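You operate a simulated robot arm through the tools that you are given. There is no shell and no other tool. Be economical: measure what you need, move in short steps, check, and stop when the job is done.

You run a simulated two-armed robot. Do the job below in one go: nothing can be reset, and whatever is moved stays where it is left.

TASK
Change the worn ring in the wax unit for the white one.
Fine: worn ring on the waste mat, cover shut.

The check looks at the end state, three seconds after you hand in, the way a careful person would. Anything else that was tipped, shoved, dropped, spilled or broken makes it a failure. A push-on lid holds only when it is set on centred and level and pressed home; a screw cap is set on level and turned clockwise until tight.

THE ROBOT
Two 7-joint arms with fingered hands on one trunk, on a base that drives. Base frame: it is fixed to the floor where the robot stands at the start and does not move with it; the origin is under the middle of the robot, x ahead of it, y to its left, z up; the surface under the hand at the start is at about z = 880. Lengths are in mm, angles in degrees, forces in N, time in s.
The left shoulder is at the start at [70, 149, 1185], the right one opposite. With the tool pointing down near the work surface each hand reaches from about 420 to 800 mm from the robot's upright axis, wherever it stands, measured 20 degrees to its own side. Places, roughly: blue cover [500, 200, 1000]; waste mat [700, 300, 900]; wax peg [500, 200, 900]. Payload 3.6 kg a hand.
Tool frame (each hand has its own): the origin (TCP) lies between the finger pads and is the grasp point; the fingertips stand 25 mm ahead of it; z points along the fingers, y is the line along which they close. Largest opening 88 mm; the body of the gripper starts 29 mm behind the TCP. The gripper is a hand of 4 fingers: y runs from the thumb to the fingers, the wrist lies at [-13, -97, -162] in the tool frame, and closing takes about 1.5 s.
Orientation is that of the tool frame in the base frame, as [roll, pitch, yaw] about the fixed x, y, z axes, in that order (R = Rz(yaw) Ry(pitch) Rx(roll)). With the fingers straight down and the wrist toward the robot, the tool's x, y and z point along [0, 1, 0], [1, 0, 0] and [0, 0, -1] of the base frame.

THE INTERFACE
- The arms move only by the tool arm_command. It takes "left_rows", "right_rows" or both (then of equal length, played together; a hand with none holds still); each is a list of rows, each an object of numbers (a shift or turn left out is 0, a gripper value left out holds the last): "rx", "ry", "rz": the turn, a rotation vector about the tool's x, y, z in degrees; "dx", "dy", "dz": the shift along the tool's x, y, z in mm; "fingers": the opening, from 0 (shut) to 1 (fully open). In form: [{"rx": .., "ry": .., "rz": .., "dx": .., "dy": .., "dz": .., "fingers": ..}, ...]. A call has 1 to 10 rows; each row shifts and turns the commanded pose from where the row before left it, along the tool's axes as they then stand. Rows are played at 5 a second. More than 50 mm and 8.6 degrees between two rows, or a gripper value outside its range, and nothing of the call is played. Where a pose cannot be reached the arm comes as near as it can. A force on the tool above 40 N (or 10 N above the force at the start of the call, whichever is more), or a blocked arm, ends the call early, and 0.2 s more pass. The fingers move at their own pace (about 45 mm/s each) and stop on an object; they squeeze with about 33 N. The grip force told is the motor's: it shows also when the fingers shut on nothing. Time passes only in rows, and 0.2 s behind the last, so rows that do not move let the fingers close. The reply holds the time, the measured pose of the TCP, the force on the tool along the base axes, the opening and the grip force, in the units named above and with some noise, with the torque about the TCP (base axes, N m) and any sound that the robot's microphone picked up.
- Cameras (640 x 400 px; columns grow to the right, rows downward): "scene" is now at [135.5, 31.6, 1428.9]; the picture's right is [0.36, -0.93, 0.00], its down [-0.41, -0.16, -0.90] and it looks along [0.83, 0.32, -0.44] (base axes); focal length 261 px, centre (320, 200). "left" rides on the left gripper at [-64, -83, -98] in its tool frame; the picture's right is [-0.62, -0.37, 0.69], its down [0.71, -0.63, 0.30] and it looks along [0.32, 0.68, 0.65] (tool axes); focal length 265 px, centre (320, 200). "right" rides on the right gripper at [64, -83, -98] in its tool frame; the picture's right is [-0.62, 0.37, -0.69], its down [-0.71, -0.63, 0.30] and it looks along [-0.32, 0.68, 0.65] (tool axes); focal length 265 px, centre (320, 200). There is no depth. A picture from a camera that has moved, and an enlarged one, comes with that camera's place and axes in the base frame and with its lens.
- snapshot(camera): a new picture of that camera. No time passes.
- raise_lower(by): slides the trunk up (or, below 0, down) by that many mm; the arms and the scene camera ride with it, the base frame stays. It gives what a move gives, with no picture.
- base_move(legs): drives the robot by 1 to 6 legs, each [ahead, left, turn to the left] in mm, mm and degrees, along the robot's own axes; the way and the turn of a leg run together, so that a leg with both is an arc; at most 1500 mm and 180 degrees a leg. The arms and the cameras ride along, it lands a little off, and it stops where it bumps. It gives what a move gives.
- set_grasp(shape, hand): the hand has 4 fingers and takes this shape, open, in about a second: jaw (thumb against the fingers, like two jaws); tri (thumb and two fingers); tip (a fingertip pinch); poke (one finger out to press); point (the index stretched); flat (the hand flat); cup (the hand cupped); fist (a fist). The gripper value then closes the fingers along that shape, each until it touches; the sizes above hold for jaw. It gives what a move gives, with no picture.
- pan_tilt(pan, tilt): turns the head with the scene camera to pan (to the left, within 86 degrees either way) and tilt (down, from -29 to 69), counted from straight ahead of the robot. It gives what a move gives.
- inspect(camera, box): a new picture of the part [left, top, right, bottom] of that camera's present view, enlarged. No time passes.
- sign_off(): hands the job in; it is judged then, once.

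Work in short steps. Places have to be worked out from the pictures, the camera data and where the tool is seen: move nearer, look again, correct. Check each grasp and each placing, and mend what went wrong. You have 120 turns and 100 pictures in all, those below and enlarged ones among them. Open the grippers and draw the arms clear of the work before you hand the job in, unless the task says otherwise; then end with one line.

The tools are called after "Call:" as name(argument=value, ...) on one line, values as JSON. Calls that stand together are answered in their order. arm_command: Moves the arms, as the interface text tells. Its arguments: {"type":"object","properties":{"left_rows":{"type":"array","items":{"type":"object","properties":{"rx":{"type":"number"},"ry":{"type":"number"},"rz":{"type":"number"},"dx":{"type":"number"},"dy":{"type":"number"},"dz":{"type":"number"},"fingers":{"type":"number"}}}},"right_rows":{"type":"array","items":{"type":"object","properties":{"rx":{"type":"number"},"ry":{"type":"number"},"rz":{"type":"number"},"dx":{"type":"number"},"dy":{"type":"number"},"dz":{"type":"number"},"fingers":{"type":"number"}}}}},"required":[]} The other tools are called the same way: raise_lower (by) slides the trunk up or down; set_grasp (shape, hand) gives the hand a shape; base_move (legs) drives the base; pan_tilt (pan, tilt) turns the head that bears the scene camera; snapshot (camera) takes a picture; inspect (camera, box) takes an enlarged picture of a part of a camera's view; sign_off () hands the job in.

At the start:

```text
time: 0.0
left_tool_pos: [424.0, 381.1, 1269.2]
left_orientation: [-179.9, 0.1, 90.0]
left_contact_force: [-0.1, -0.7, 0.8]
left_wrist_torque: [0.02, -0.02, -0.02]
left_grip_width: 87.6
left_grip_force: 0.1
left_shape: jaw
right_tool_pos: [437.1, -41.2, 1230.9]
right_orientation: [179.9, -0.1, 90.0]
right_contact_force: [-0.5, 0.0, 0.9]
right_wrist_torque: [-0.04, 0.0, 0.01]
right_grip_width: 87.6
right_grip_force: 0.0
right_shape: jaw
trunk travel left (down, up): [-675.0, 265.0]
robot x, y, heading: [-3.0, 2.2, -0.0]
head pan, tilt: [21.2, 26.4]
```

scene: 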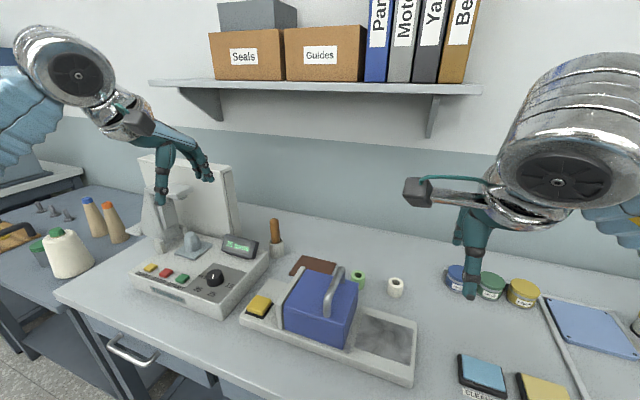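
right: 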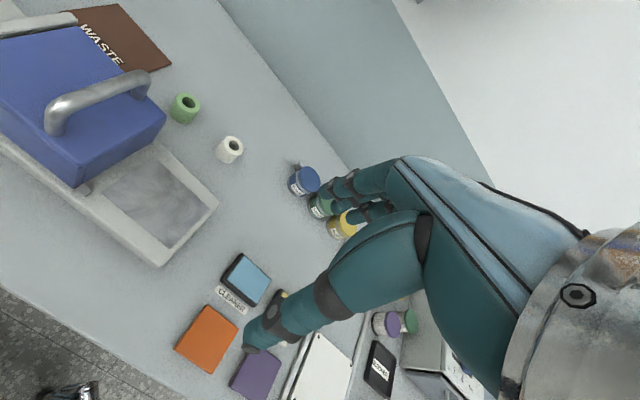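
left: 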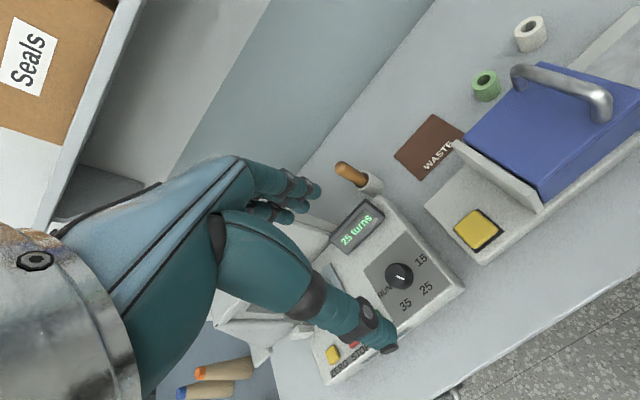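

I look closer at the wax unit and the rings before moving.

Call:
inspect(camera="scene", box=[220, 220, 440, 390])

Call:
inspect(camera="right", box=[0, 0, 260, 270])

Call:
inspect(camera="left", box=[380, 0, 640, 280])

```text
2.35 times, centred on (330, 305) of scene
camera zoom: at [135.5, 31.6, 1428.9], right [0.36, -0.93, 0.0], down [-0.41, -0.16, -0.9], along [0.83, 0.32, -0.44], focal length 614 px, centre (296, -47)
```

zoom: 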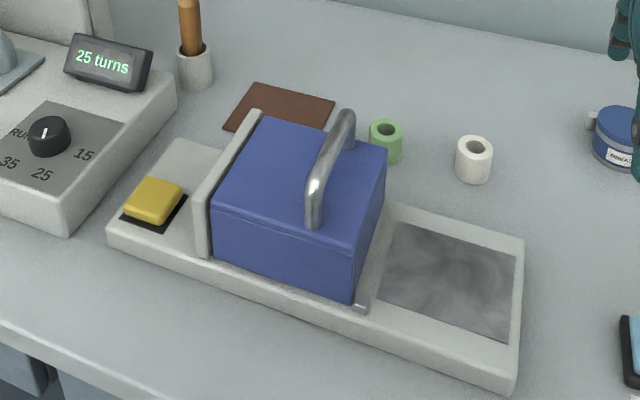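

```text
1.48 times, centred on (130, 135) of right
camera zoom: at [354.3, 23.0, 1329.2], right [0.37, -0.62, 0.69], down [-0.63, -0.71, -0.3], along [0.68, -0.32, -0.65], focal length 393 px, centre (602, 296)
```

zoom: 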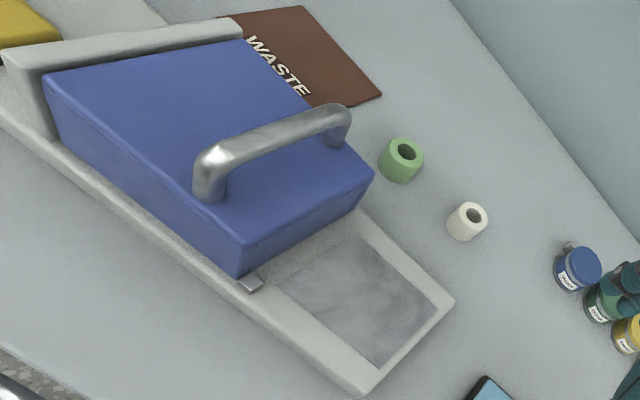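

```text
1.43 times, centred on (510, 140) of left
camera zoom: at [340.9, 316.7, 1367.3], right [-0.37, -0.62, -0.69], down [-0.63, 0.71, -0.3], along [0.68, 0.32, -0.65], focal length 379 px, centre (49, 286)
```

zoom: 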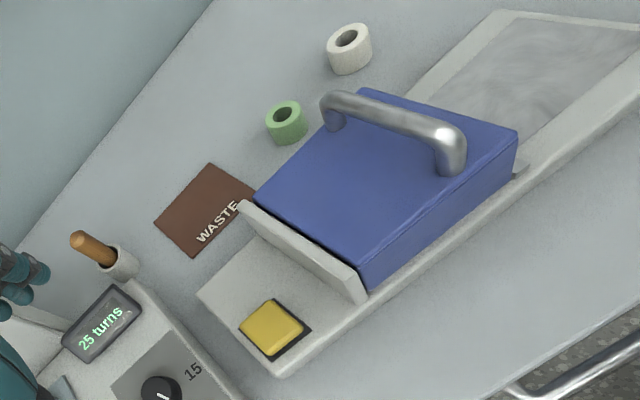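

The unit lies along y (about y −26…374, x 472…610); the cover spans y≈115…255 with its handle bar along x at about y 152, x 484…578, top z≈1030. The white ring is at about [708,31], green at [699,134], mat at [725,283]. I turn the left hand so the fingers close along y, and get a nearer look.

Call:
arm_command(left_rows=[{"rz": 8.5}, {"rz": 8.5}, {"rz": 8.5}, {"rz": 8.5}, {"rz": 8.5}, {"rz": 8.5}, {"rz": 8.5}, {"rz": 8.5}, {"rz": 8.5}, {"rz": 8.5}])

Call:
arm_command(left_rows=[{"rz": 5}, {"dx": 35, "dy": 35}, {"dx": 35, "dy": 35}, {"dx": 35, "dy": 35}, {"dy": 40}, {"dy": 40}, {"dz": 40}, {"dz": 0}])

Call:
snapshot(camera="left")

Call:
snapshot(camera="scene")

```text
time: 2.2
left_tool_pos: [423.7, 380.4, 1268.7]
left_orientation: [-180.0, 0.1, 4.8]
left_contact_force: [0.1, 0.0, -0.1]
left_wrist_torque: [0.0, -0.03, -0.01]
left_grip_width: 87.7
left_grip_force: 0.0
left_shape: jaw
right_tool_pos: [438.1, -41.9, 1230.9]
right_orientation: [180.0, -0.1, 90.0]
right_contact_force: [0.0, 0.2, -0.8]
right_wrist_torque: [0.0, 0.01, 0.0]
right_grip_width: 87.3
right_grip_force: 0.0
right_shape: jaw
trunk travel left (down, up): [-675.0, 265.0]
robot x, y, heading: [-0.4, -0.5, -0.1]
head pan, tilt: [21.2, 26.4]
```

```text
time: 4.0
left_tool_pos: [530.2, 196.4, 1228.4]
left_orientation: [179.9, 0.0, 0.0]
left_contact_force: [0.6, 0.0, -0.1]
left_wrist_torque: [0.01, 0.0, 0.0]
left_grip_width: 87.7
left_grip_force: 0.1
left_shape: jaw
right_tool_pos: [437.0, -41.7, 1230.9]
right_orientation: [180.0, -0.1, 90.0]
right_contact_force: [-0.5, 0.2, 0.0]
right_wrist_torque: [-0.02, 0.02, -0.01]
right_grip_width: 87.7
right_grip_force: 0.0
right_shape: jaw
trunk travel left (down, up): [-675.0, 265.0]
robot x, y, heading: [3.0, -0.5, 0.1]
head pan, tilt: [21.2, 26.4]
```

```text
93 pictures are left
camera left: at [465.4, 279.5, 1326.1], right [-0.62, 0.37, -0.69], down [0.71, 0.63, -0.3], along [0.32, -0.68, -0.65], focal length 265 px, centre (320, 200)
```

left: 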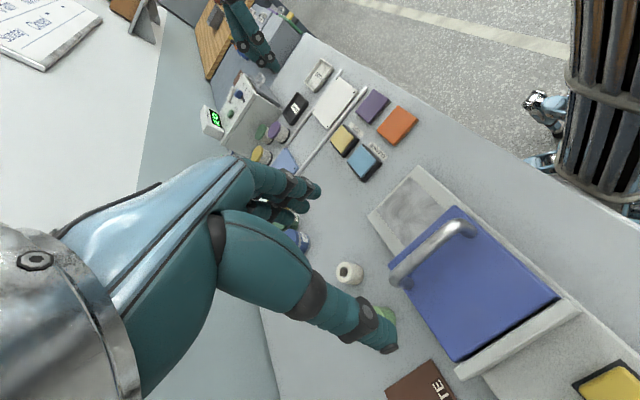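

```text
92 pictures are left
camera scene: at [134.8, 31.5, 1429.0], right [0.36, -0.93, 0.0], down [-0.41, -0.16, -0.9], along [0.84, 0.32, -0.44], focal length 261 px, centre (320, 200)
```

scene: 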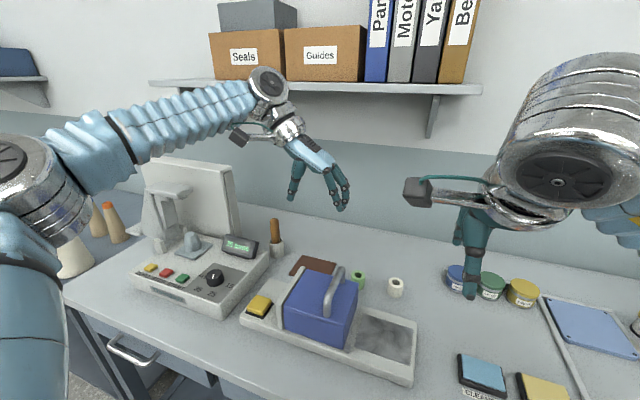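

I bring the right hand round to use its camera for a view on the cover's free end (tab and rail), staying clear of everything.

Call:
arm_command(right_rows=[{"rz": -8.5}, {"rz": -8.5}, {"rz": -8.5}, {"rz": -8.5}, {"rz": -8.5}, {"rz": -8.5}, {"rz": -8.5}, {"rz": -8.5}, {"rz": -8.5}, {"rz": -8.5}])

Call:
arm_command(right_rows=[{"rz": -5}, {"dz": 40, "dy": -20}, {"dz": 40, "dy": -20}, {"dz": 40, "dy": -20}, {"dz": 0}])

Call:
snapshot(camera="right")

Call:
inspect(camera="left", box=[340, 150, 640, 400])

```text
time: 6.2
left_tool_pos: [530.2, 195.9, 1227.4]
left_orientation: [-180.0, 0.0, 0.0]
left_contact_force: [0.3, 0.3, 0.6]
left_wrist_torque: [0.01, 0.02, 0.01]
left_grip_width: 87.5
left_grip_force: 0.1
left_shape: jaw
right_tool_pos: [437.0, -41.3, 1231.3]
right_orientation: [-180.0, 0.0, 152.5]
right_contact_force: [-0.5, 0.6, 1.0]
right_wrist_torque: [0.03, 0.02, -0.01]
right_grip_width: 87.7
right_grip_force: 0.0
right_shape: jaw
right hand out of reach, approached as far as the arm can: row 8, 9, 10
trunk travel left (down, up): [-675.0, 265.0]
robot x, y, heading: [2.9, 1.8, 0.1]
head pan, tilt: [21.2, 26.4]
```

```text
time: 7.4
left_tool_pos: [530.1, 195.6, 1228.7]
left_orientation: [-179.9, 0.1, 0.0]
left_contact_force: [0.9, 0.3, 0.3]
left_wrist_torque: [0.04, 0.02, 0.0]
left_grip_width: 87.8
left_grip_force: 0.2
left_shape: jaw
right_tool_pos: [422.8, -69.2, 1170.5]
right_orientation: [-180.0, -0.1, 152.2]
right_contact_force: [0.6, 0.1, -0.4]
right_wrist_torque: [0.02, 0.01, 0.02]
right_grip_width: 87.7
right_grip_force: 0.0
right_shape: jaw
right hand out of reach, approached as far as the arm can: row 1, 3, 4
trunk travel left (down, up): [-675.0, 265.0]
robot x, y, heading: [-0.3, 1.9, -0.3]
head pan, tilt: [21.2, 26.4]
```

```text
91 pictures are left
camera right: at [326.9, -113.2, 1269.3], right [0.72, 0.04, 0.69], down [0.34, -0.89, -0.31], along [0.61, 0.45, -0.65], focal length 265 px, centre (320, 200)
```

right: 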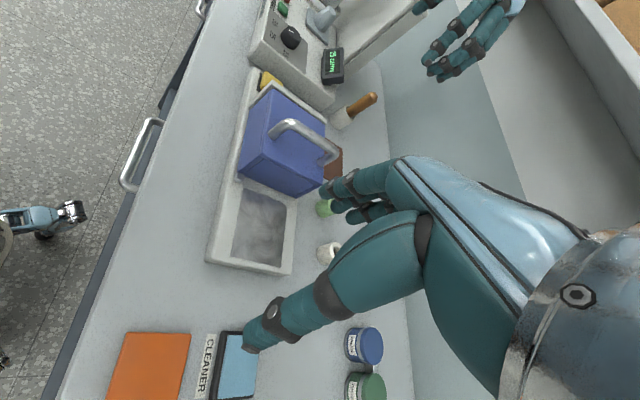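

```text
1.60 times, centred on (490, 275) of left
camera zoom: at [465.4, 278.0, 1326.9], right [-0.62, 0.37, -0.69], down [0.71, 0.63, -0.3], along [0.32, -0.68, -0.65], focal length 425 px, centre (48, 80)
```

zoom: 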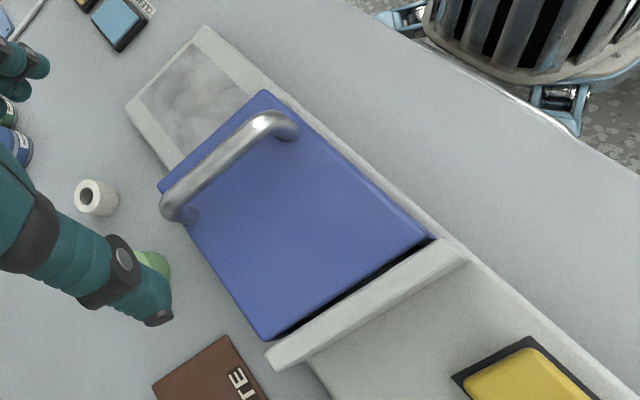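

Call:
inspect(camera="right", box=[200, 60, 350, 280])

```text
1.82 times, centred on (275, 170) of right
camera zoom: at [326.9, -113.2, 1269.3], right [0.72, 0.04, 0.69], down [0.34, -0.89, -0.31], along [0.61, 0.45, -0.65], focal length 483 px, centre (402, 254)
```

zoom: 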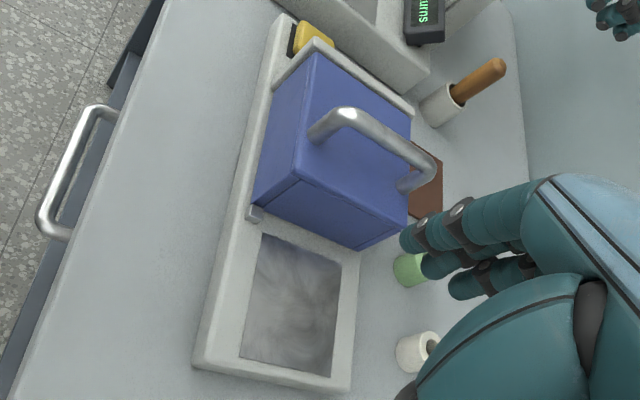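

I zoom on the tab and on the cover's seam.

Call:
inspect(camera="scene", box=[280, 260, 380, 360])

Call:
inspect(camera="right", box=[225, 150, 325, 220])

```text
4.00 times, centred on (330, 310) of scene
camera zoom: at [134.9, 29.7, 1429.0], right [0.36, -0.93, 0.0], down [-0.41, -0.16, -0.9], along [0.84, 0.33, -0.44], focal length 1045 px, centre (280, -240)
```

zoom: 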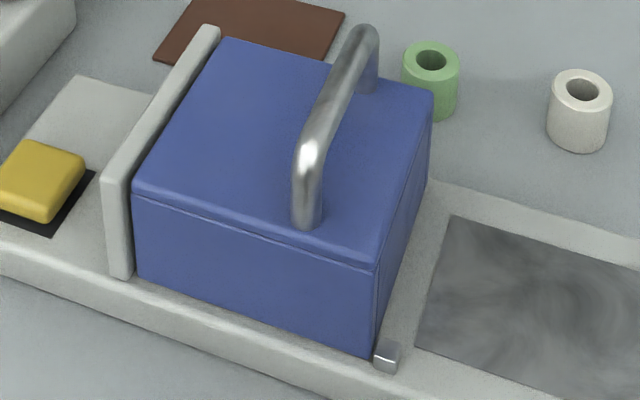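

```text
5.71 times, centred on (275, 185) of right
camera zoom: at [326.9, -113.2, 1269.3], right [0.72, 0.04, 0.69], down [0.34, -0.89, -0.31], along [0.61, 0.45, -0.65], focal length 1517 px, centre (577, 286)
```

zoom: 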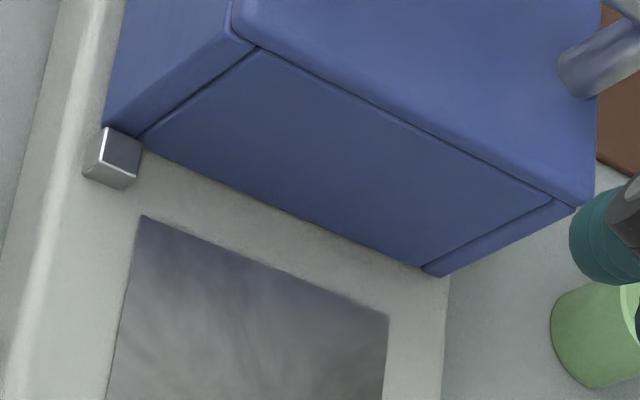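

The cover seems hinged at the tall plate (y≈258), with a small steel block at its free end. I go down with the left hand over the handle bar (y≈151, z≈1025), stopping above it first.

Call:
arm_command(left_rows=[{"dy": 44, "dz": 40}, {"dz": 40}, {"dz": 40}, {"dz": 0}])

Call:
snapshot(camera="right")

Call:
snapshot(camera="left")

```text
refused: row 1 steps farther than a row can; nothing moved
```

```text
86 pictures are left
camera right: at [326.9, -113.2, 1269.3], right [0.72, 0.04, 0.69], down [0.34, -0.89, -0.31], along [0.61, 0.45, -0.65], focal length 265 px, centre (320, 200)
```

right: 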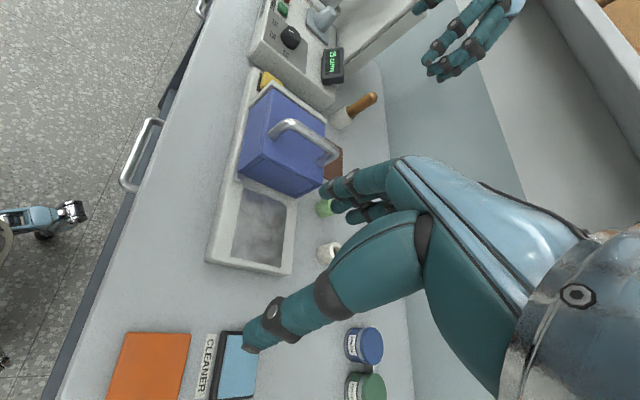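

```text
85 pictures are left
camera left: at [465.4, 278.0, 1326.9], right [-0.62, 0.37, -0.69], down [0.71, 0.63, -0.3], along [0.32, -0.68, -0.65], focal length 265 px, centre (320, 200)
```

left: 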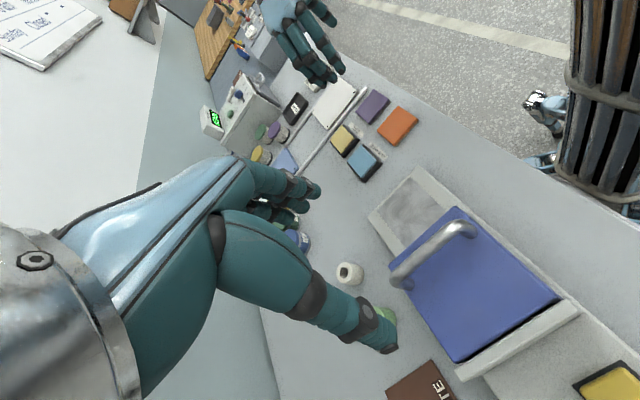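

The row was too long (over 50 mm); I split it.

Call:
arm_command(left_rows=[{"dy": 22, "dz": 40}, {"dy": 22, "dz": 40}, {"dz": 40}, {"dz": 0}])

Call:
snapshot(camera="right")

Call:
snapshot(camera="left")

```text
time: 8.4
left_tool_pos: [528.9, 153.0, 1108.8]
left_orientation: [-180.0, 0.0, -0.1]
left_contact_force: [-0.2, 0.2, -0.6]
left_wrist_torque: [-0.02, 0.02, -0.01]
left_grip_width: 87.8
left_grip_force: 0.0
left_shape: jaw
right_tool_pos: [422.5, -67.5, 1170.7]
right_orientation: [-180.0, 0.1, 152.3]
right_contact_force: [-0.5, 0.3, -0.4]
right_wrist_torque: [-0.01, -0.01, -0.01]
right_grip_width: 87.7
right_grip_force: 0.1
right_shape: jaw
trunk travel left (down, up): [-675.0, 265.0]
robot x, y, heading: [-0.5, -1.0, -0.0]
head pan, tilt: [21.2, 26.4]
```

```text
84 pictures are left
camera right: at [327.1, -111.3, 1269.5], right [0.72, 0.04, 0.69], down [0.34, -0.89, -0.3], along [0.61, 0.45, -0.65], focal length 265 px, centre (320, 200)
```

right: 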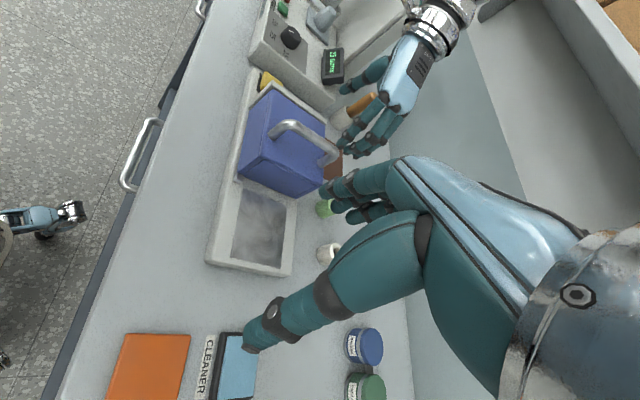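

```text
83 pictures are left
camera left: at [464.7, 235.6, 1207.3], right [-0.62, 0.37, -0.69], down [0.71, 0.63, -0.3], along [0.32, -0.68, -0.65], focal length 265 px, centre (320, 200)
```

left: 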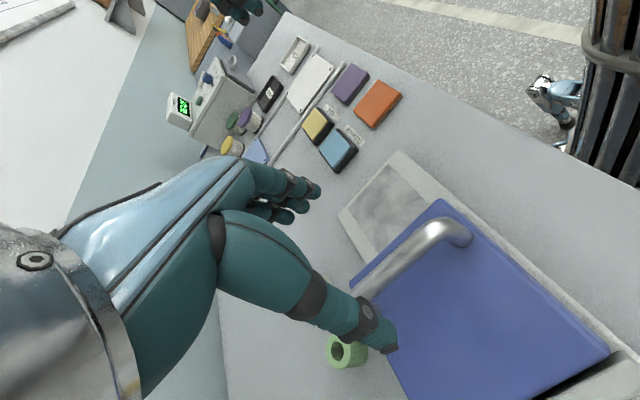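

The bar sits between the open fingers (y≈153). I descend and close.

Call:
arm_command(left_rows=[{"dz": 30}, {"dz": 30}, {"dz": 22}, {"dz": 0}])

Call:
inspect(camera="right", box=[200, 60, 400, 220])

Call:
inspect(camera="scene", box=[260, 200, 420, 360])

```text
time: 9.4
left_tool_pos: [527.6, 152.5, 1026.1]
left_orientation: [179.9, 0.0, 0.0]
left_contact_force: [0.3, 1.0, 0.4]
left_wrist_torque: [0.03, 0.01, -0.01]
left_grip_width: 87.6
left_grip_force: 0.0
left_shape: jaw
right_tool_pos: [422.6, -67.5, 1170.6]
right_orientation: [-180.0, -0.1, 152.2]
right_contact_force: [-0.5, 0.2, -0.1]
right_wrist_torque: [0.0, 0.02, 0.01]
right_grip_width: 87.7
right_grip_force: 0.0
right_shape: jaw
trunk travel left (down, up): [-675.0, 265.0]
robot x, y, heading: [1.2, 1.7, 0.1]
head pan, tilt: [21.2, 26.4]
```

```text
2.50 times, centred on (300, 140) of right
camera zoom: at [327.4, -111.2, 1269.4], right [0.72, 0.04, 0.69], down [0.34, -0.89, -0.3], along [0.61, 0.45, -0.65], focal length 664 px, centre (370, 350)
```

zoom: 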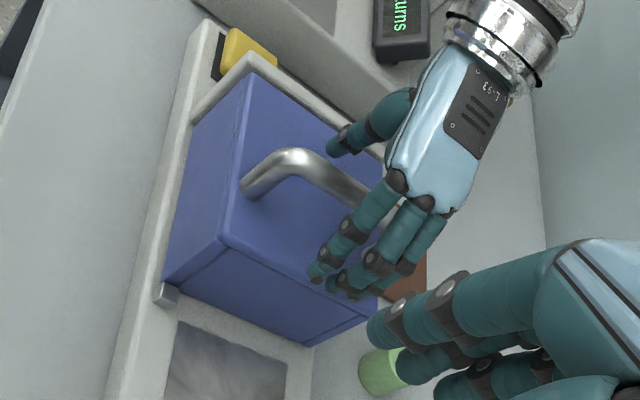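

```text
2.50 times, centred on (340, 280) of scene
camera zoom: at [135.4, 32.0, 1428.9], right [0.36, -0.93, 0.0], down [-0.41, -0.16, -0.9], along [0.83, 0.32, -0.44], focal length 653 px, centre (270, 0)
```

zoom: 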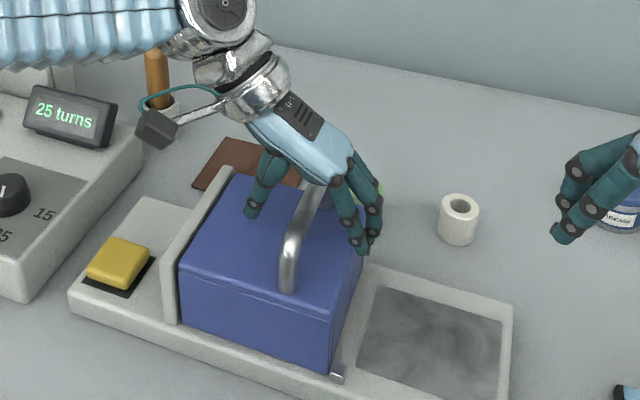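

The fingers straddle the bar. I close the grip.

Call:
arm_command(left_rows=[{"fingers": 0}, {"fingers": 0}, {"fingers": 0}, {"fingers": 0}, {"fingers": 0}, {"fingers": 0}, {"fingers": 0}, {"fingers": 0}])

Call:
arm_command(left_rows=[{"dz": -6}, {"dz": -6}, {"dz": 0}])

Call:
inspect(camera="scene", box=[260, 200, 420, 360])

```text
time: 11.2
left_tool_pos: [528.6, 152.7, 1026.0]
left_orientation: [-179.9, 0.1, 0.0]
left_contact_force: [-1.1, 1.2, -5.3]
left_wrist_torque: [-0.02, 0.03, -0.08]
left_grip_width: 1.2
left_grip_force: 33.3
left_shape: jaw
right_tool_pos: [423.1, -68.3, 1170.2]
right_orientation: [180.0, -0.1, 152.2]
right_contact_force: [0.4, -0.1, -1.2]
right_wrist_torque: [0.0, 0.01, 0.0]
right_grip_width: 87.8
right_grip_force: 0.0
right_shape: jaw
trunk travel left (down, up): [-675.0, 265.0]
robot x, y, heading: [3.0, -1.3, 0.3]
head pan, tilt: [21.2, 26.4]
```

```text
time: 12.0
left_tool_pos: [527.8, 155.0, 1026.4]
left_orientation: [-179.2, 1.2, -0.1]
left_contact_force: [8.3, 0.8, -17.8]
left_wrist_torque: [0.0, -0.01, -0.05]
left_grip_width: 1.5
left_grip_force: 33.3
left_shape: jaw
right_tool_pos: [426.9, -68.2, 1170.0]
right_orientation: [-179.9, -0.2, 152.3]
right_contact_force: [-0.1, 0.2, -0.1]
right_wrist_torque: [0.01, 0.0, -0.02]
right_grip_width: 87.4
right_grip_force: 0.2
right_shape: jaw
trunk travel left (down, up): [-675.0, 265.0]
robot x, y, heading: [-1.7, 1.0, -0.2]
head pan, tilt: [21.2, 26.4]
stopped in row 3 (left hand): the force on the tool passed its limit at 41 N (the readings are from after the stop); the commanded pose is now the measured one
```

```text
2.50 times, centred on (340, 280) of scene
camera zoom: at [138.8, 30.9, 1428.9], right [0.36, -0.93, 0.0], down [-0.42, -0.16, -0.9], along [0.83, 0.32, -0.45], focal length 653 px, centre (270, 0)
```

zoom: 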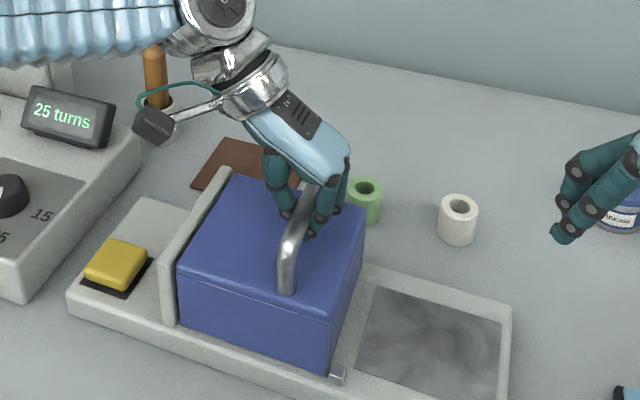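

The fingers are hooked under the bar, and lifting meets over 40 N with no motion: the cover is latched. The yellow button (≈[513,337,915]) is probably the release. I open and draw up off the handle.

Call:
arm_command(left_rows=[{"fingers": 1}, {"fingers": 1}, {"fingers": 1}, {"fingers": 1}, {"fingers": 1}, {"fingers": 1}, {"fingers": 1}, {"fingers": 1}])

Call:
arm_command(left_rows=[{"dz": -40}, {"dz": -40}, {"dz": -40}, {"dy": -46}, {"dy": -46}, {"dy": -46}, {"dy": -44}, {"dx": -16}])

Call:
set_grasp(hand="left", shape="poke")

Call:
snapshot(camera="left")

Call:
snapshot(camera="scene")

```text
time: 13.8
left_tool_pos: [526.2, 153.9, 1030.7]
left_orientation: [-179.6, 0.8, -0.3]
left_contact_force: [-0.3, 0.0, -0.1]
left_wrist_torque: [-0.01, 0.0, 0.03]
left_grip_width: 87.6
left_grip_force: 0.1
left_shape: jaw
right_tool_pos: [422.4, -67.9, 1171.0]
right_orientation: [-180.0, -0.1, 152.2]
right_contact_force: [0.8, 0.7, -0.6]
right_wrist_torque: [0.02, -0.01, 0.02]
right_grip_width: 87.5
right_grip_force: 0.1
right_shape: jaw
trunk travel left (down, up): [-675.0, 265.0]
robot x, y, heading: [0.3, 1.0, -0.0]
head pan, tilt: [21.2, 26.4]
```

```text
time: 15.6
left_tool_pos: [511.2, 335.7, 1154.7]
left_orientation: [-179.4, 0.8, -0.1]
left_contact_force: [-0.6, 0.5, -0.2]
left_wrist_torque: [0.02, 0.0, 0.01]
left_grip_width: 87.4
left_grip_force: 0.1
left_shape: jaw
right_tool_pos: [421.9, -67.4, 1170.1]
right_orientation: [180.0, -0.1, 152.1]
right_contact_force: [-0.5, -0.2, 0.4]
right_wrist_torque: [-0.02, -0.01, 0.0]
right_grip_width: 87.5
right_grip_force: 0.1
right_shape: jaw
trunk travel left (down, up): [-675.0, 265.0]
robot x, y, heading: [0.5, 1.5, 0.2]
head pan, tilt: [21.2, 26.4]
```

```text
time: 16.5
left_tool_pos: [513.6, 335.1, 1154.8]
left_orientation: [-179.6, 0.9, -0.2]
left_contact_force: [0.0, -0.4, 0.6]
left_wrist_torque: [-0.03, 0.0, -0.02]
left_grip_width: 0.2
left_grip_force: 0.1
left_shape: poke
right_tool_pos: [423.6, -66.1, 1170.0]
right_orientation: [179.9, -0.1, 152.2]
right_contact_force: [-0.9, 0.7, -0.1]
right_wrist_torque: [0.02, -0.01, 0.02]
right_grip_width: 87.5
right_grip_force: 0.1
right_shape: jaw
trunk travel left (down, up): [-675.0, 265.0]
robot x, y, heading: [-0.1, 3.3, 0.1]
head pan, tilt: [21.2, 26.4]
```

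```text
79 pictures are left
camera left: at [451.3, 417.7, 1253.6], right [-0.63, 0.38, -0.68], down [0.71, 0.63, -0.31], along [0.31, -0.68, -0.66], focal length 265 px, centre (320, 200)
```

left: 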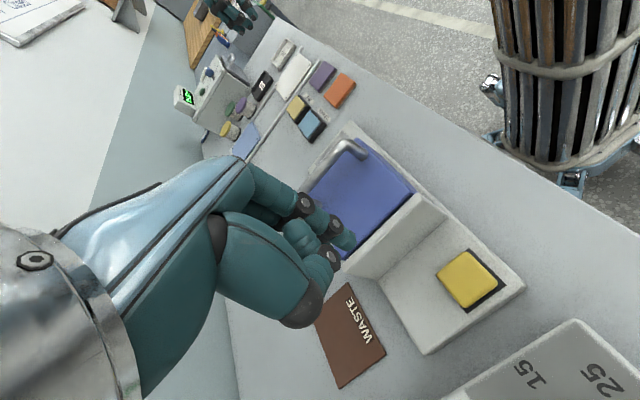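

```text
78 pictures are left
camera scene: at [136.1, 31.5, 1428.8], right [0.36, -0.93, 0.0], down [-0.41, -0.16, -0.9], along [0.83, 0.32, -0.44], focal length 261 px, centre (320, 200)
```

scene: 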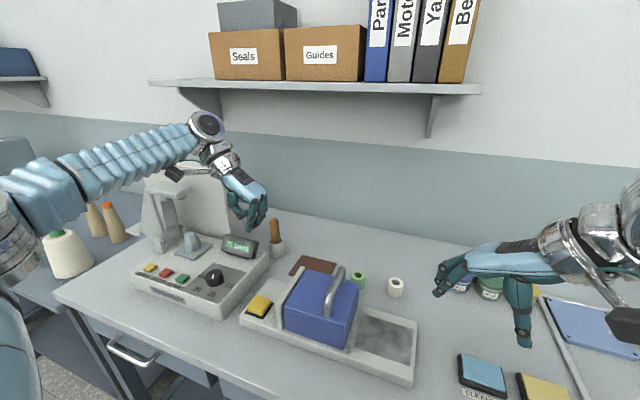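

Button is at about [502,334,918] from both views. I lower the poking finger to about z 1000 and look where the tip is.

Call:
arm_command(left_rows=[{"dz": 40, "dx": -10}, {"dz": 40}, {"dz": 40}, {"dz": 30}, {"dz": 0}])

Call:
inspect(camera="scene", box=[200, 200, 360, 340])

Call:
snapshot(camera="left")

```text
time: 17.7
left_tool_pos: [499.6, 336.1, 1003.0]
left_orientation: [-179.4, 0.8, -0.2]
left_contact_force: [-0.9, 0.0, 0.4]
left_wrist_torque: [0.0, -0.01, 0.02]
left_grip_width: 0.0
left_grip_force: 0.0
left_shape: poke
right_tool_pos: [422.6, -66.6, 1170.8]
right_orientation: [180.0, 0.0, 152.2]
right_contact_force: [0.1, -0.2, -0.7]
right_wrist_torque: [0.01, 0.0, 0.0]
right_grip_width: 87.4
right_grip_force: 0.0
right_shape: jaw
trunk travel left (down, up): [-675.0, 265.0]
robot x, y, heading: [2.5, -1.3, 0.0]
head pan, tilt: [21.2, 26.4]
```

```text
2.86 times, centred on (280, 270) of scene
camera zoom: at [135.5, 31.1, 1428.9], right [0.36, -0.93, 0.0], down [-0.41, -0.16, -0.9], along [0.83, 0.32, -0.44], focal length 746 px, centre (434, 0)
```

zoom: 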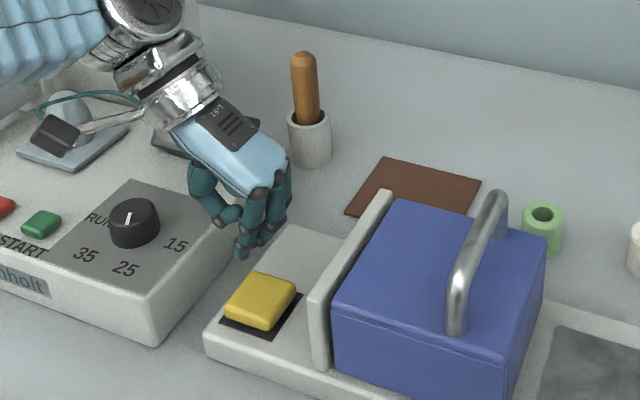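

```text
76 pictures are left
camera left: at [438.0, 418.7, 1103.2], right [-0.63, 0.38, -0.68], down [0.71, 0.63, -0.31], along [0.31, -0.68, -0.66], focal length 265 px, centre (320, 200)
```

left: 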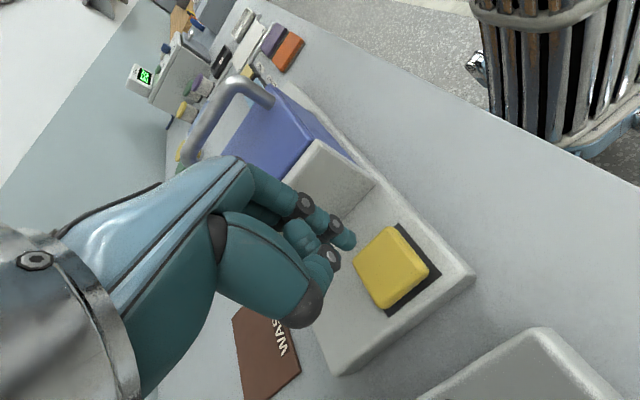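

The fingertip is at about [494,336,979], button centre ≈[505,334,918]. I shift +10 in x and press down slowly.

Call:
arm_command(left_rows=[{"dx": 10, "dz": 20}, {"dz": 25}, {"dz": 8}, {"dz": 5}, {"dz": 5}, {"dz": 0}])

Call:
inspect(camera="scene", box=[200, 200, 400, 360])

Call:
snapshot(camera="left")

```text
time: 19.1
left_tool_pos: [508.2, 337.0, 942.1]
left_orientation: [-179.5, 0.6, -0.2]
left_contact_force: [-0.2, -0.9, 5.0]
left_wrist_torque: [-0.02, -0.07, -0.02]
left_grip_width: 0.0
left_grip_force: 0.1
left_shape: poke
right_tool_pos: [422.5, -69.2, 1170.2]
right_orientation: [-180.0, 0.0, 152.1]
right_contact_force: [-0.3, 0.4, -0.5]
right_wrist_torque: [0.04, 0.01, 0.01]
right_grip_width: 87.5
right_grip_force: 0.1
right_shape: jaw
trunk travel left (down, up): [-675.0, 265.0]
robot x, y, heading: [1.3, -1.7, -0.2]
head pan, tilt: [21.2, 26.4]
```

```text
2.50 times, centred on (300, 280) of scene
camera zoom: at [134.6, 30.8, 1429.1], right [0.36, -0.93, 0.0], down [-0.41, -0.16, -0.9], along [0.84, 0.32, -0.44], focal length 653 px, centre (370, 0)
```

zoom: 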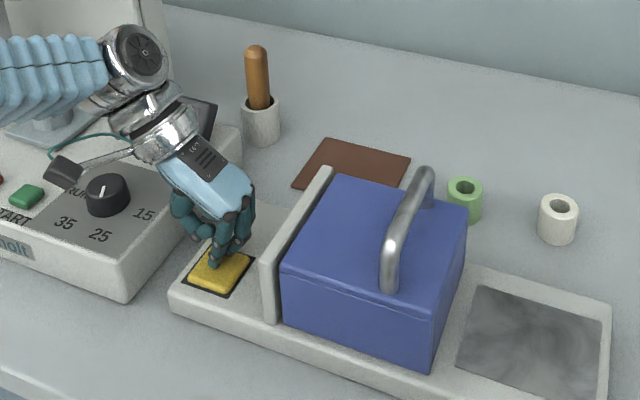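

```text
74 pictures are left
camera left: at [446.7, 418.9, 1041.4], right [-0.63, 0.38, -0.68], down [0.71, 0.63, -0.31], along [0.31, -0.68, -0.66], focal length 265 px, centre (320, 200)
```

left: 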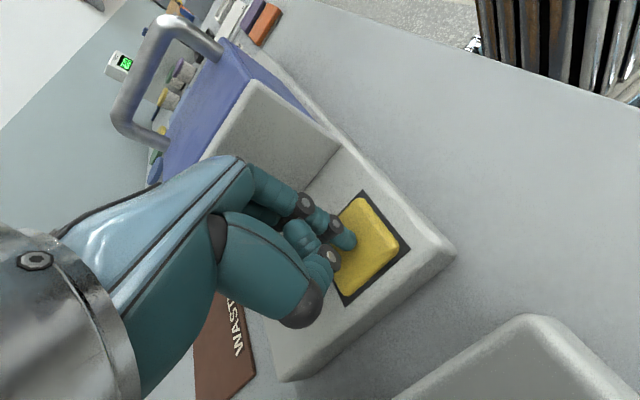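

The steel block seems gone with the button pressed: it is a latch bolt. I check, then lift the finger to see whether it stays retracted.

Call:
inspect(camera="scene", box=[280, 280, 400, 370])

Call:
arm_command(left_rows=[{"dz": -20}, {"dz": -20}, {"dz": 0}, {"dz": 0}])

Call:
inspect(camera="scene", box=[240, 220, 400, 370])

```text
4.44 times, centred on (340, 325) of scene
camera zoom: at [134.6, 30.8, 1429.1], right [0.36, -0.93, 0.0], down [-0.41, -0.16, -0.9], along [0.84, 0.32, -0.44], focal length 1161 px, centre (231, -356)
```

zoom: 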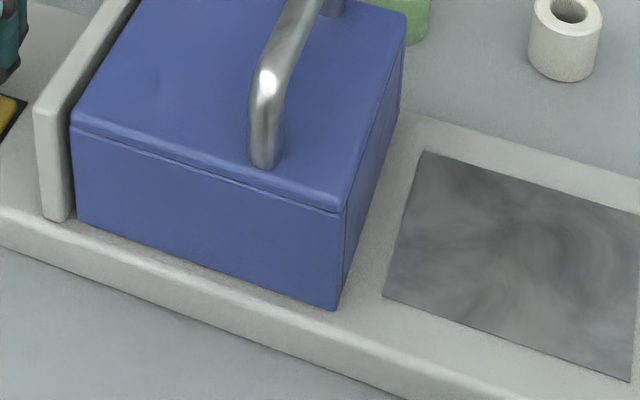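

```text
time: 20.1
left_tool_pos: [510.5, 337.5, 980.5]
left_orientation: [-179.5, 0.8, -0.2]
left_contact_force: [-0.8, 0.2, -0.4]
left_wrist_torque: [0.01, 0.03, 0.04]
left_grip_width: 0.0
left_grip_force: 0.1
left_shape: poke
right_tool_pos: [423.7, -67.9, 1170.4]
right_orientation: [180.0, -0.1, 152.2]
right_contact_force: [0.4, 0.1, -0.4]
right_wrist_torque: [0.0, -0.01, 0.02]
right_grip_width: 87.6
right_grip_force: 0.1
right_shape: jaw
trunk travel left (down, up): [-675.0, 265.0]
robot x, y, heading: [-2.8, 1.1, 0.1]
head pan, tilt: [21.2, 26.4]
```

```text
2.67 times, centred on (320, 295) of scene
camera zoom: at [135.4, 31.7, 1428.9], right [0.36, -0.93, 0.0], down [-0.41, -0.16, -0.9], along [0.83, 0.32, -0.44], focal length 696 px, centre (320, -53)
```

zoom: 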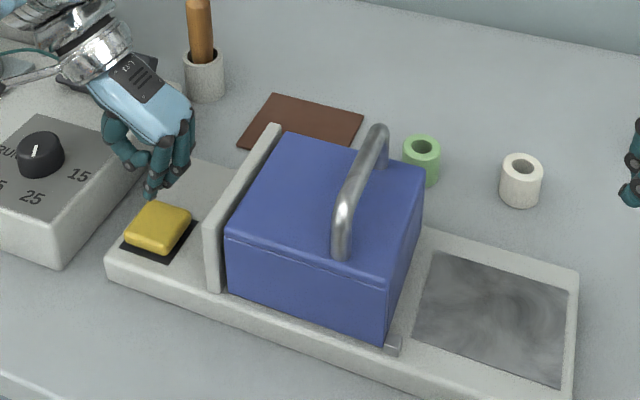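

The release springs back, so one hand must hold the button while the other moves the cover. I bring the right hand over the handle (currently at yaw 152°), then try to turn it the rest of the way.

Call:
arm_command(right_rows=[{"dy": 41, "dx": 1}, {"dy": 41, "dx": 1}, {"dy": 41, "dx": 1}, {"dy": 40, "dx": 1}, {"dy": 40, "dx": 1}, {"dy": 40, "dx": 1}, {"dz": 20}, {"dz": 20}, {"dz": 0}])

Call:
arm_command(right_rows=[{"rz": -8}, {"rz": -8}, {"rz": -8}, {"rz": -4}, {"dz": 0}])

Call:
snapshot(camera="right")

Call:
snapshot(camera="scene")

```text
time: 22.1
left_tool_pos: [510.8, 336.1, 981.7]
left_orientation: [-179.4, 0.8, -0.2]
left_contact_force: [-1.0, 1.1, -0.7]
left_wrist_torque: [0.0, 0.0, -0.02]
left_grip_width: 0.2
left_grip_force: 0.1
left_shape: poke
right_tool_pos: [507.5, 102.8, 1129.5]
right_orientation: [179.9, 0.0, 152.2]
right_contact_force: [0.5, 0.3, -0.3]
right_wrist_torque: [0.03, -0.01, 0.01]
right_grip_width: 87.6
right_grip_force: 0.0
right_shape: jaw
right hand out of reach, approached as far as the arm can: row 5, 6
trunk travel left (down, up): [-675.0, 265.0]
robot x, y, heading: [-0.5, 0.2, -0.1]
head pan, tilt: [21.2, 26.4]
```

```text
time: 23.3
left_tool_pos: [509.3, 335.8, 981.7]
left_orientation: [-179.5, 0.8, -0.1]
left_contact_force: [0.0, -0.2, 0.1]
left_wrist_torque: [0.0, 0.01, 0.0]
left_grip_width: 0.0
left_grip_force: 0.1
left_shape: poke
right_tool_pos: [509.4, 103.8, 1129.7]
right_orientation: [179.9, -0.1, 152.1]
right_contact_force: [0.2, 0.3, 0.1]
right_wrist_torque: [0.03, 0.01, 0.01]
right_grip_width: 87.9
right_grip_force: 0.1
right_shape: jaw
right hand out of reach, approached as far as the arm can: row 1, 2, 3, 4
trunk travel left (down, up): [-675.0, 265.0]
robot x, y, heading: [-1.1, 0.6, 0.1]
head pan, tilt: [21.2, 26.4]
```

```text
71 pictures are left
camera right: at [413.2, 60.2, 1228.0], right [0.72, 0.04, 0.69], down [0.34, -0.89, -0.3], along [0.61, 0.45, -0.65], focal length 265 px, centre (320, 200)
```

right: 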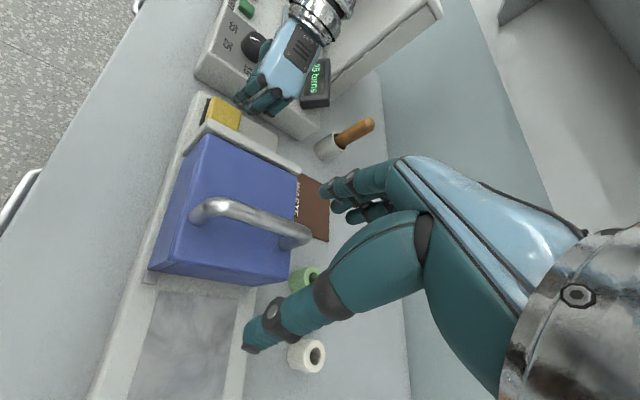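

```text
70 pictures are left
camera scene: at [134.9, 31.1, 1429.0], right [0.36, -0.93, 0.0], down [-0.41, -0.16, -0.9], along [0.84, 0.32, -0.44], focal length 261 px, centre (320, 200)
```

scene: 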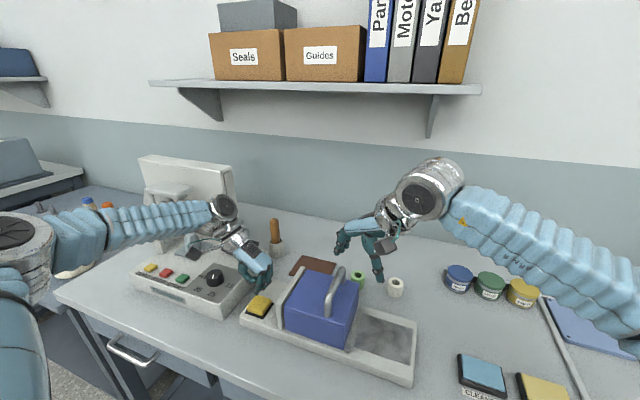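

The right arm cannot turn its wrist any further from here. Turning the robot about 30° to the left suits both hands better; first I raise both hands clear.

Call:
arm_command(left_rows=[{"dz": -40}, {"dz": -40}, {"dz": -40}, {"dz": -40}, {"dz": -40}, {"dz": 0}], right_rows=[{"dz": -20}, {"dz": -20}, {"dz": -20}, {"dz": -20}, {"dz": 0}, {"dz": 0}])

Call:
base_move(legs=[[0, 0, 30]])

Call:
pan_tilt(pan=-10, tilt=30)

Call:
snapshot(camera="scene")

```text
time: 24.7
left_tool_pos: [513.9, 336.0, 1180.3]
left_orientation: [-179.5, 0.8, -0.2]
left_contact_force: [0.6, 0.3, 0.0]
left_wrist_torque: [-0.01, 0.02, 0.01]
left_grip_width: 0.1
left_grip_force: 0.1
left_shape: poke
right_tool_pos: [509.8, 103.6, 1179.1]
right_orientation: [180.0, -0.1, 151.9]
right_contact_force: [1.2, -0.2, 0.0]
right_wrist_torque: [0.02, -0.02, 0.0]
right_grip_width: 87.5
right_grip_force: 0.2
right_shape: jaw
right hand out of reach, approached as far as the arm can: row 3, 4
trunk travel left (down, up): [-675.0, 265.0]
robot x, y, heading: [0.7, -2.1, -0.0]
head pan, tilt: [21.2, 26.4]
```

```text
time: 28.6
left_tool_pos: [277.4, 545.3, 1181.5]
left_orientation: [-179.3, 0.8, 29.8]
left_contact_force: [0.3, 0.0, -0.7]
left_wrist_torque: [-0.01, 0.0, 0.03]
left_grip_width: 0.0
left_grip_force: 0.0
left_shape: poke
right_tool_pos: [388.5, 342.1, 1180.4]
right_orientation: [179.8, -0.3, -178.1]
right_contact_force: [-0.7, -0.6, -0.8]
right_wrist_torque: [0.02, 0.02, -0.01]
right_grip_width: 87.6
right_grip_force: 0.0
right_shape: jaw
trunk travel left (down, up): [-675.0, 265.0]
robot x, y, heading: [2.0, 0.6, 30.3]
head pan, tilt: [21.2, 26.4]
```

```text
time: 29.6
left_tool_pos: [276.5, 547.5, 1180.0]
left_orientation: [-179.5, 0.7, 29.8]
left_contact_force: [0.1, 0.2, -0.5]
left_wrist_torque: [-0.01, -0.02, 0.01]
left_grip_width: 0.2
left_grip_force: 0.0
left_shape: poke
right_tool_pos: [389.6, 345.2, 1179.8]
right_orientation: [180.0, -0.3, -178.2]
right_contact_force: [-0.1, 0.9, 0.2]
right_wrist_torque: [0.02, 0.04, -0.02]
right_grip_width: 87.9
right_grip_force: 0.0
right_shape: jaw
trunk travel left (down, up): [-675.0, 265.0]
robot x, y, heading: [-2.8, -0.5, 30.4]
head pan, tilt: [-10.0, 30.0]
```

```text
69 pictures are left
camera scene: at [128.0, 55.5, 1423.1], right [0.35, -0.94, 0.0], down [-0.47, -0.17, -0.87], along [0.81, 0.3, -0.5], focal length 261 px, centre (320, 200)
```

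scene: 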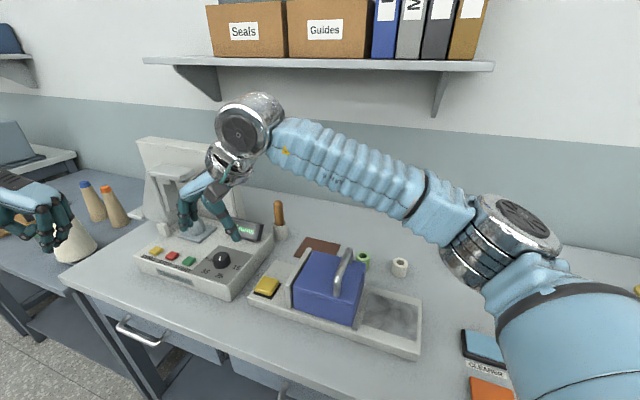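

The right hand is now at yaw ≈ −178°, just right for the bar. I move it over the handle and the left hand back above the button.

Call:
arm_command(right_rows=[{"dy": -48}, {"dy": -48}, {"dy": -48}, {"dy": -47}, {"dx": -47}, {"dx": -47}, {"dx": -47}, {"dz": 30}, {"dz": 30}, {"dz": 0}])

Call:
arm_command(left_rows=[{"dy": 45, "dx": 14}, {"dy": 45, "dx": 14}, {"dy": 45, "dx": 14}, {"dy": 45, "dx": 14}, {"dy": 45, "dx": 14}, {"dy": 45, "dx": 14}, {"dy": 30, "dx": 13}, {"dz": 0}])

Call:
snapshot(camera="scene")

Call:
snapshot(camera="right")

```text
time: 31.8
left_tool_pos: [277.5, 545.1, 1181.2]
left_orientation: [-179.5, 0.8, 29.8]
left_contact_force: [-1.0, -0.2, -0.8]
left_wrist_torque: [-0.01, 0.02, -0.02]
left_grip_width: 0.1
left_grip_force: 0.1
left_shape: poke
right_tool_pos: [393.3, 151.7, 1120.5]
right_orientation: [179.9, -0.1, -178.3]
right_contact_force: [0.1, 0.3, -0.7]
right_wrist_torque: [0.02, -0.04, -0.02]
right_grip_width: 87.8
right_grip_force: 0.2
right_shape: jaw
right hand out of reach, approached as far as the arm can: row 5, 6, 7
trunk travel left (down, up): [-675.0, 265.0]
robot x, y, heading: [-0.7, 3.1, 30.2]
head pan, tilt: [-10.0, 30.0]
```

```text
time: 33.6
left_tool_pos: [440.1, 337.4, 1165.0]
left_orientation: [-179.5, 0.8, 29.9]
left_contact_force: [0.3, -0.8, -0.8]
left_wrist_torque: [-0.02, 0.0, -0.04]
left_grip_width: 0.1
left_grip_force: 0.0
left_shape: poke
left hand out of reach, approached as far as the arm can: row 5, 6, 7
right_tool_pos: [395.5, 155.6, 1118.8]
right_orientation: [179.9, -0.2, -178.0]
right_contact_force: [0.4, 0.1, -0.6]
right_wrist_torque: [0.05, 0.03, 0.0]
right_grip_width: 87.7
right_grip_force: 0.0
right_shape: jaw
trunk travel left (down, up): [-675.0, 265.0]
robot x, y, heading: [0.7, -2.4, 30.2]
head pan, tilt: [-10.0, 30.0]
```

```text
68 pictures are left
camera scene: at [128.6, 55.5, 1423.0], right [0.34, -0.94, 0.0], down [-0.47, -0.17, -0.87], along [0.81, 0.3, -0.5], focal length 261 px, centre (320, 200)
```

scene: 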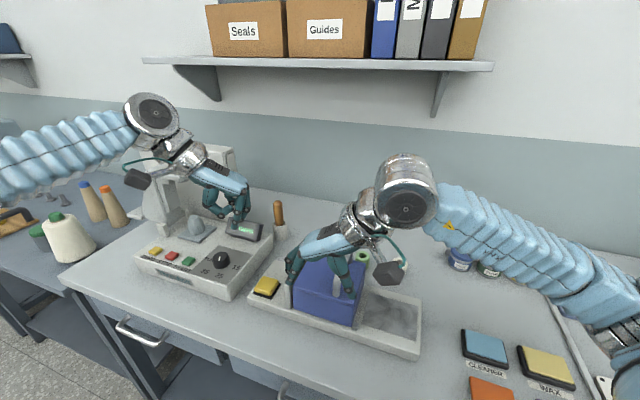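

```text
67 pictures are left
camera right: at [334.1, 68.7, 1218.1], right [0.61, 0.39, 0.69], down [0.73, -0.61, -0.31], along [0.3, 0.69, -0.65], focal length 265 px, centre (320, 200)
```

right: 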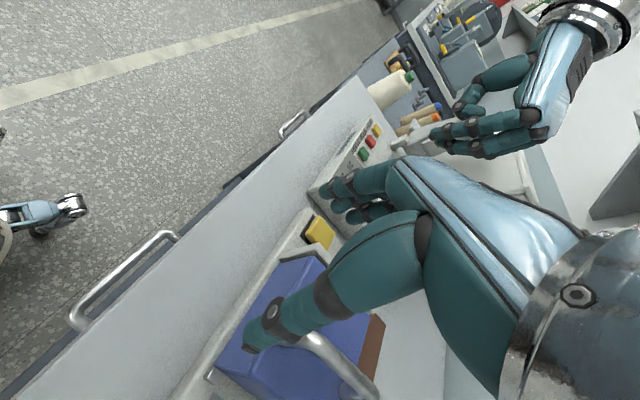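

At those wrist angles the reach is short. I ease both: right hand to yaw ≈160°, left hand to yaw ≈90°, which will still do for enclosing the bar and pressing.

Call:
arm_command(left_rows=[{"rz": -8}, {"rz": -8}, {"rz": -8}, {"rz": -8}, {"rz": -8}, {"rz": -8}, {"rz": -8}, {"rz": -4}, {"dz": 0}], right_rows=[{"rz": 8}, {"rz": 8}, {"rz": 6}, {"rz": 0}, {"dx": -10, "dz": -10}, {"dz": 0}, {"dz": 0}, {"dz": 0}, {"dz": 0}])

```text
time: 35.6
left_tool_pos: [439.3, 337.3, 1165.4]
left_orientation: [-178.9, 0.0, 89.9]
left_contact_force: [0.1, -0.2, -0.2]
left_wrist_torque: [0.01, -0.01, 0.0]
left_grip_width: 0.2
left_grip_force: 0.0
left_shape: poke
right_tool_pos: [404.3, 149.3, 1128.7]
right_orientation: [180.0, -0.2, 159.8]
right_contact_force: [-0.2, 0.0, -0.6]
right_wrist_torque: [0.01, -0.01, -0.01]
right_grip_width: 87.7
right_grip_force: 0.0
right_shape: jaw
trunk travel left (down, up): [-675.0, 265.0]
robot x, y, heading: [-0.7, -0.9, 30.0]
head pan, tilt: [-10.0, 30.0]
```

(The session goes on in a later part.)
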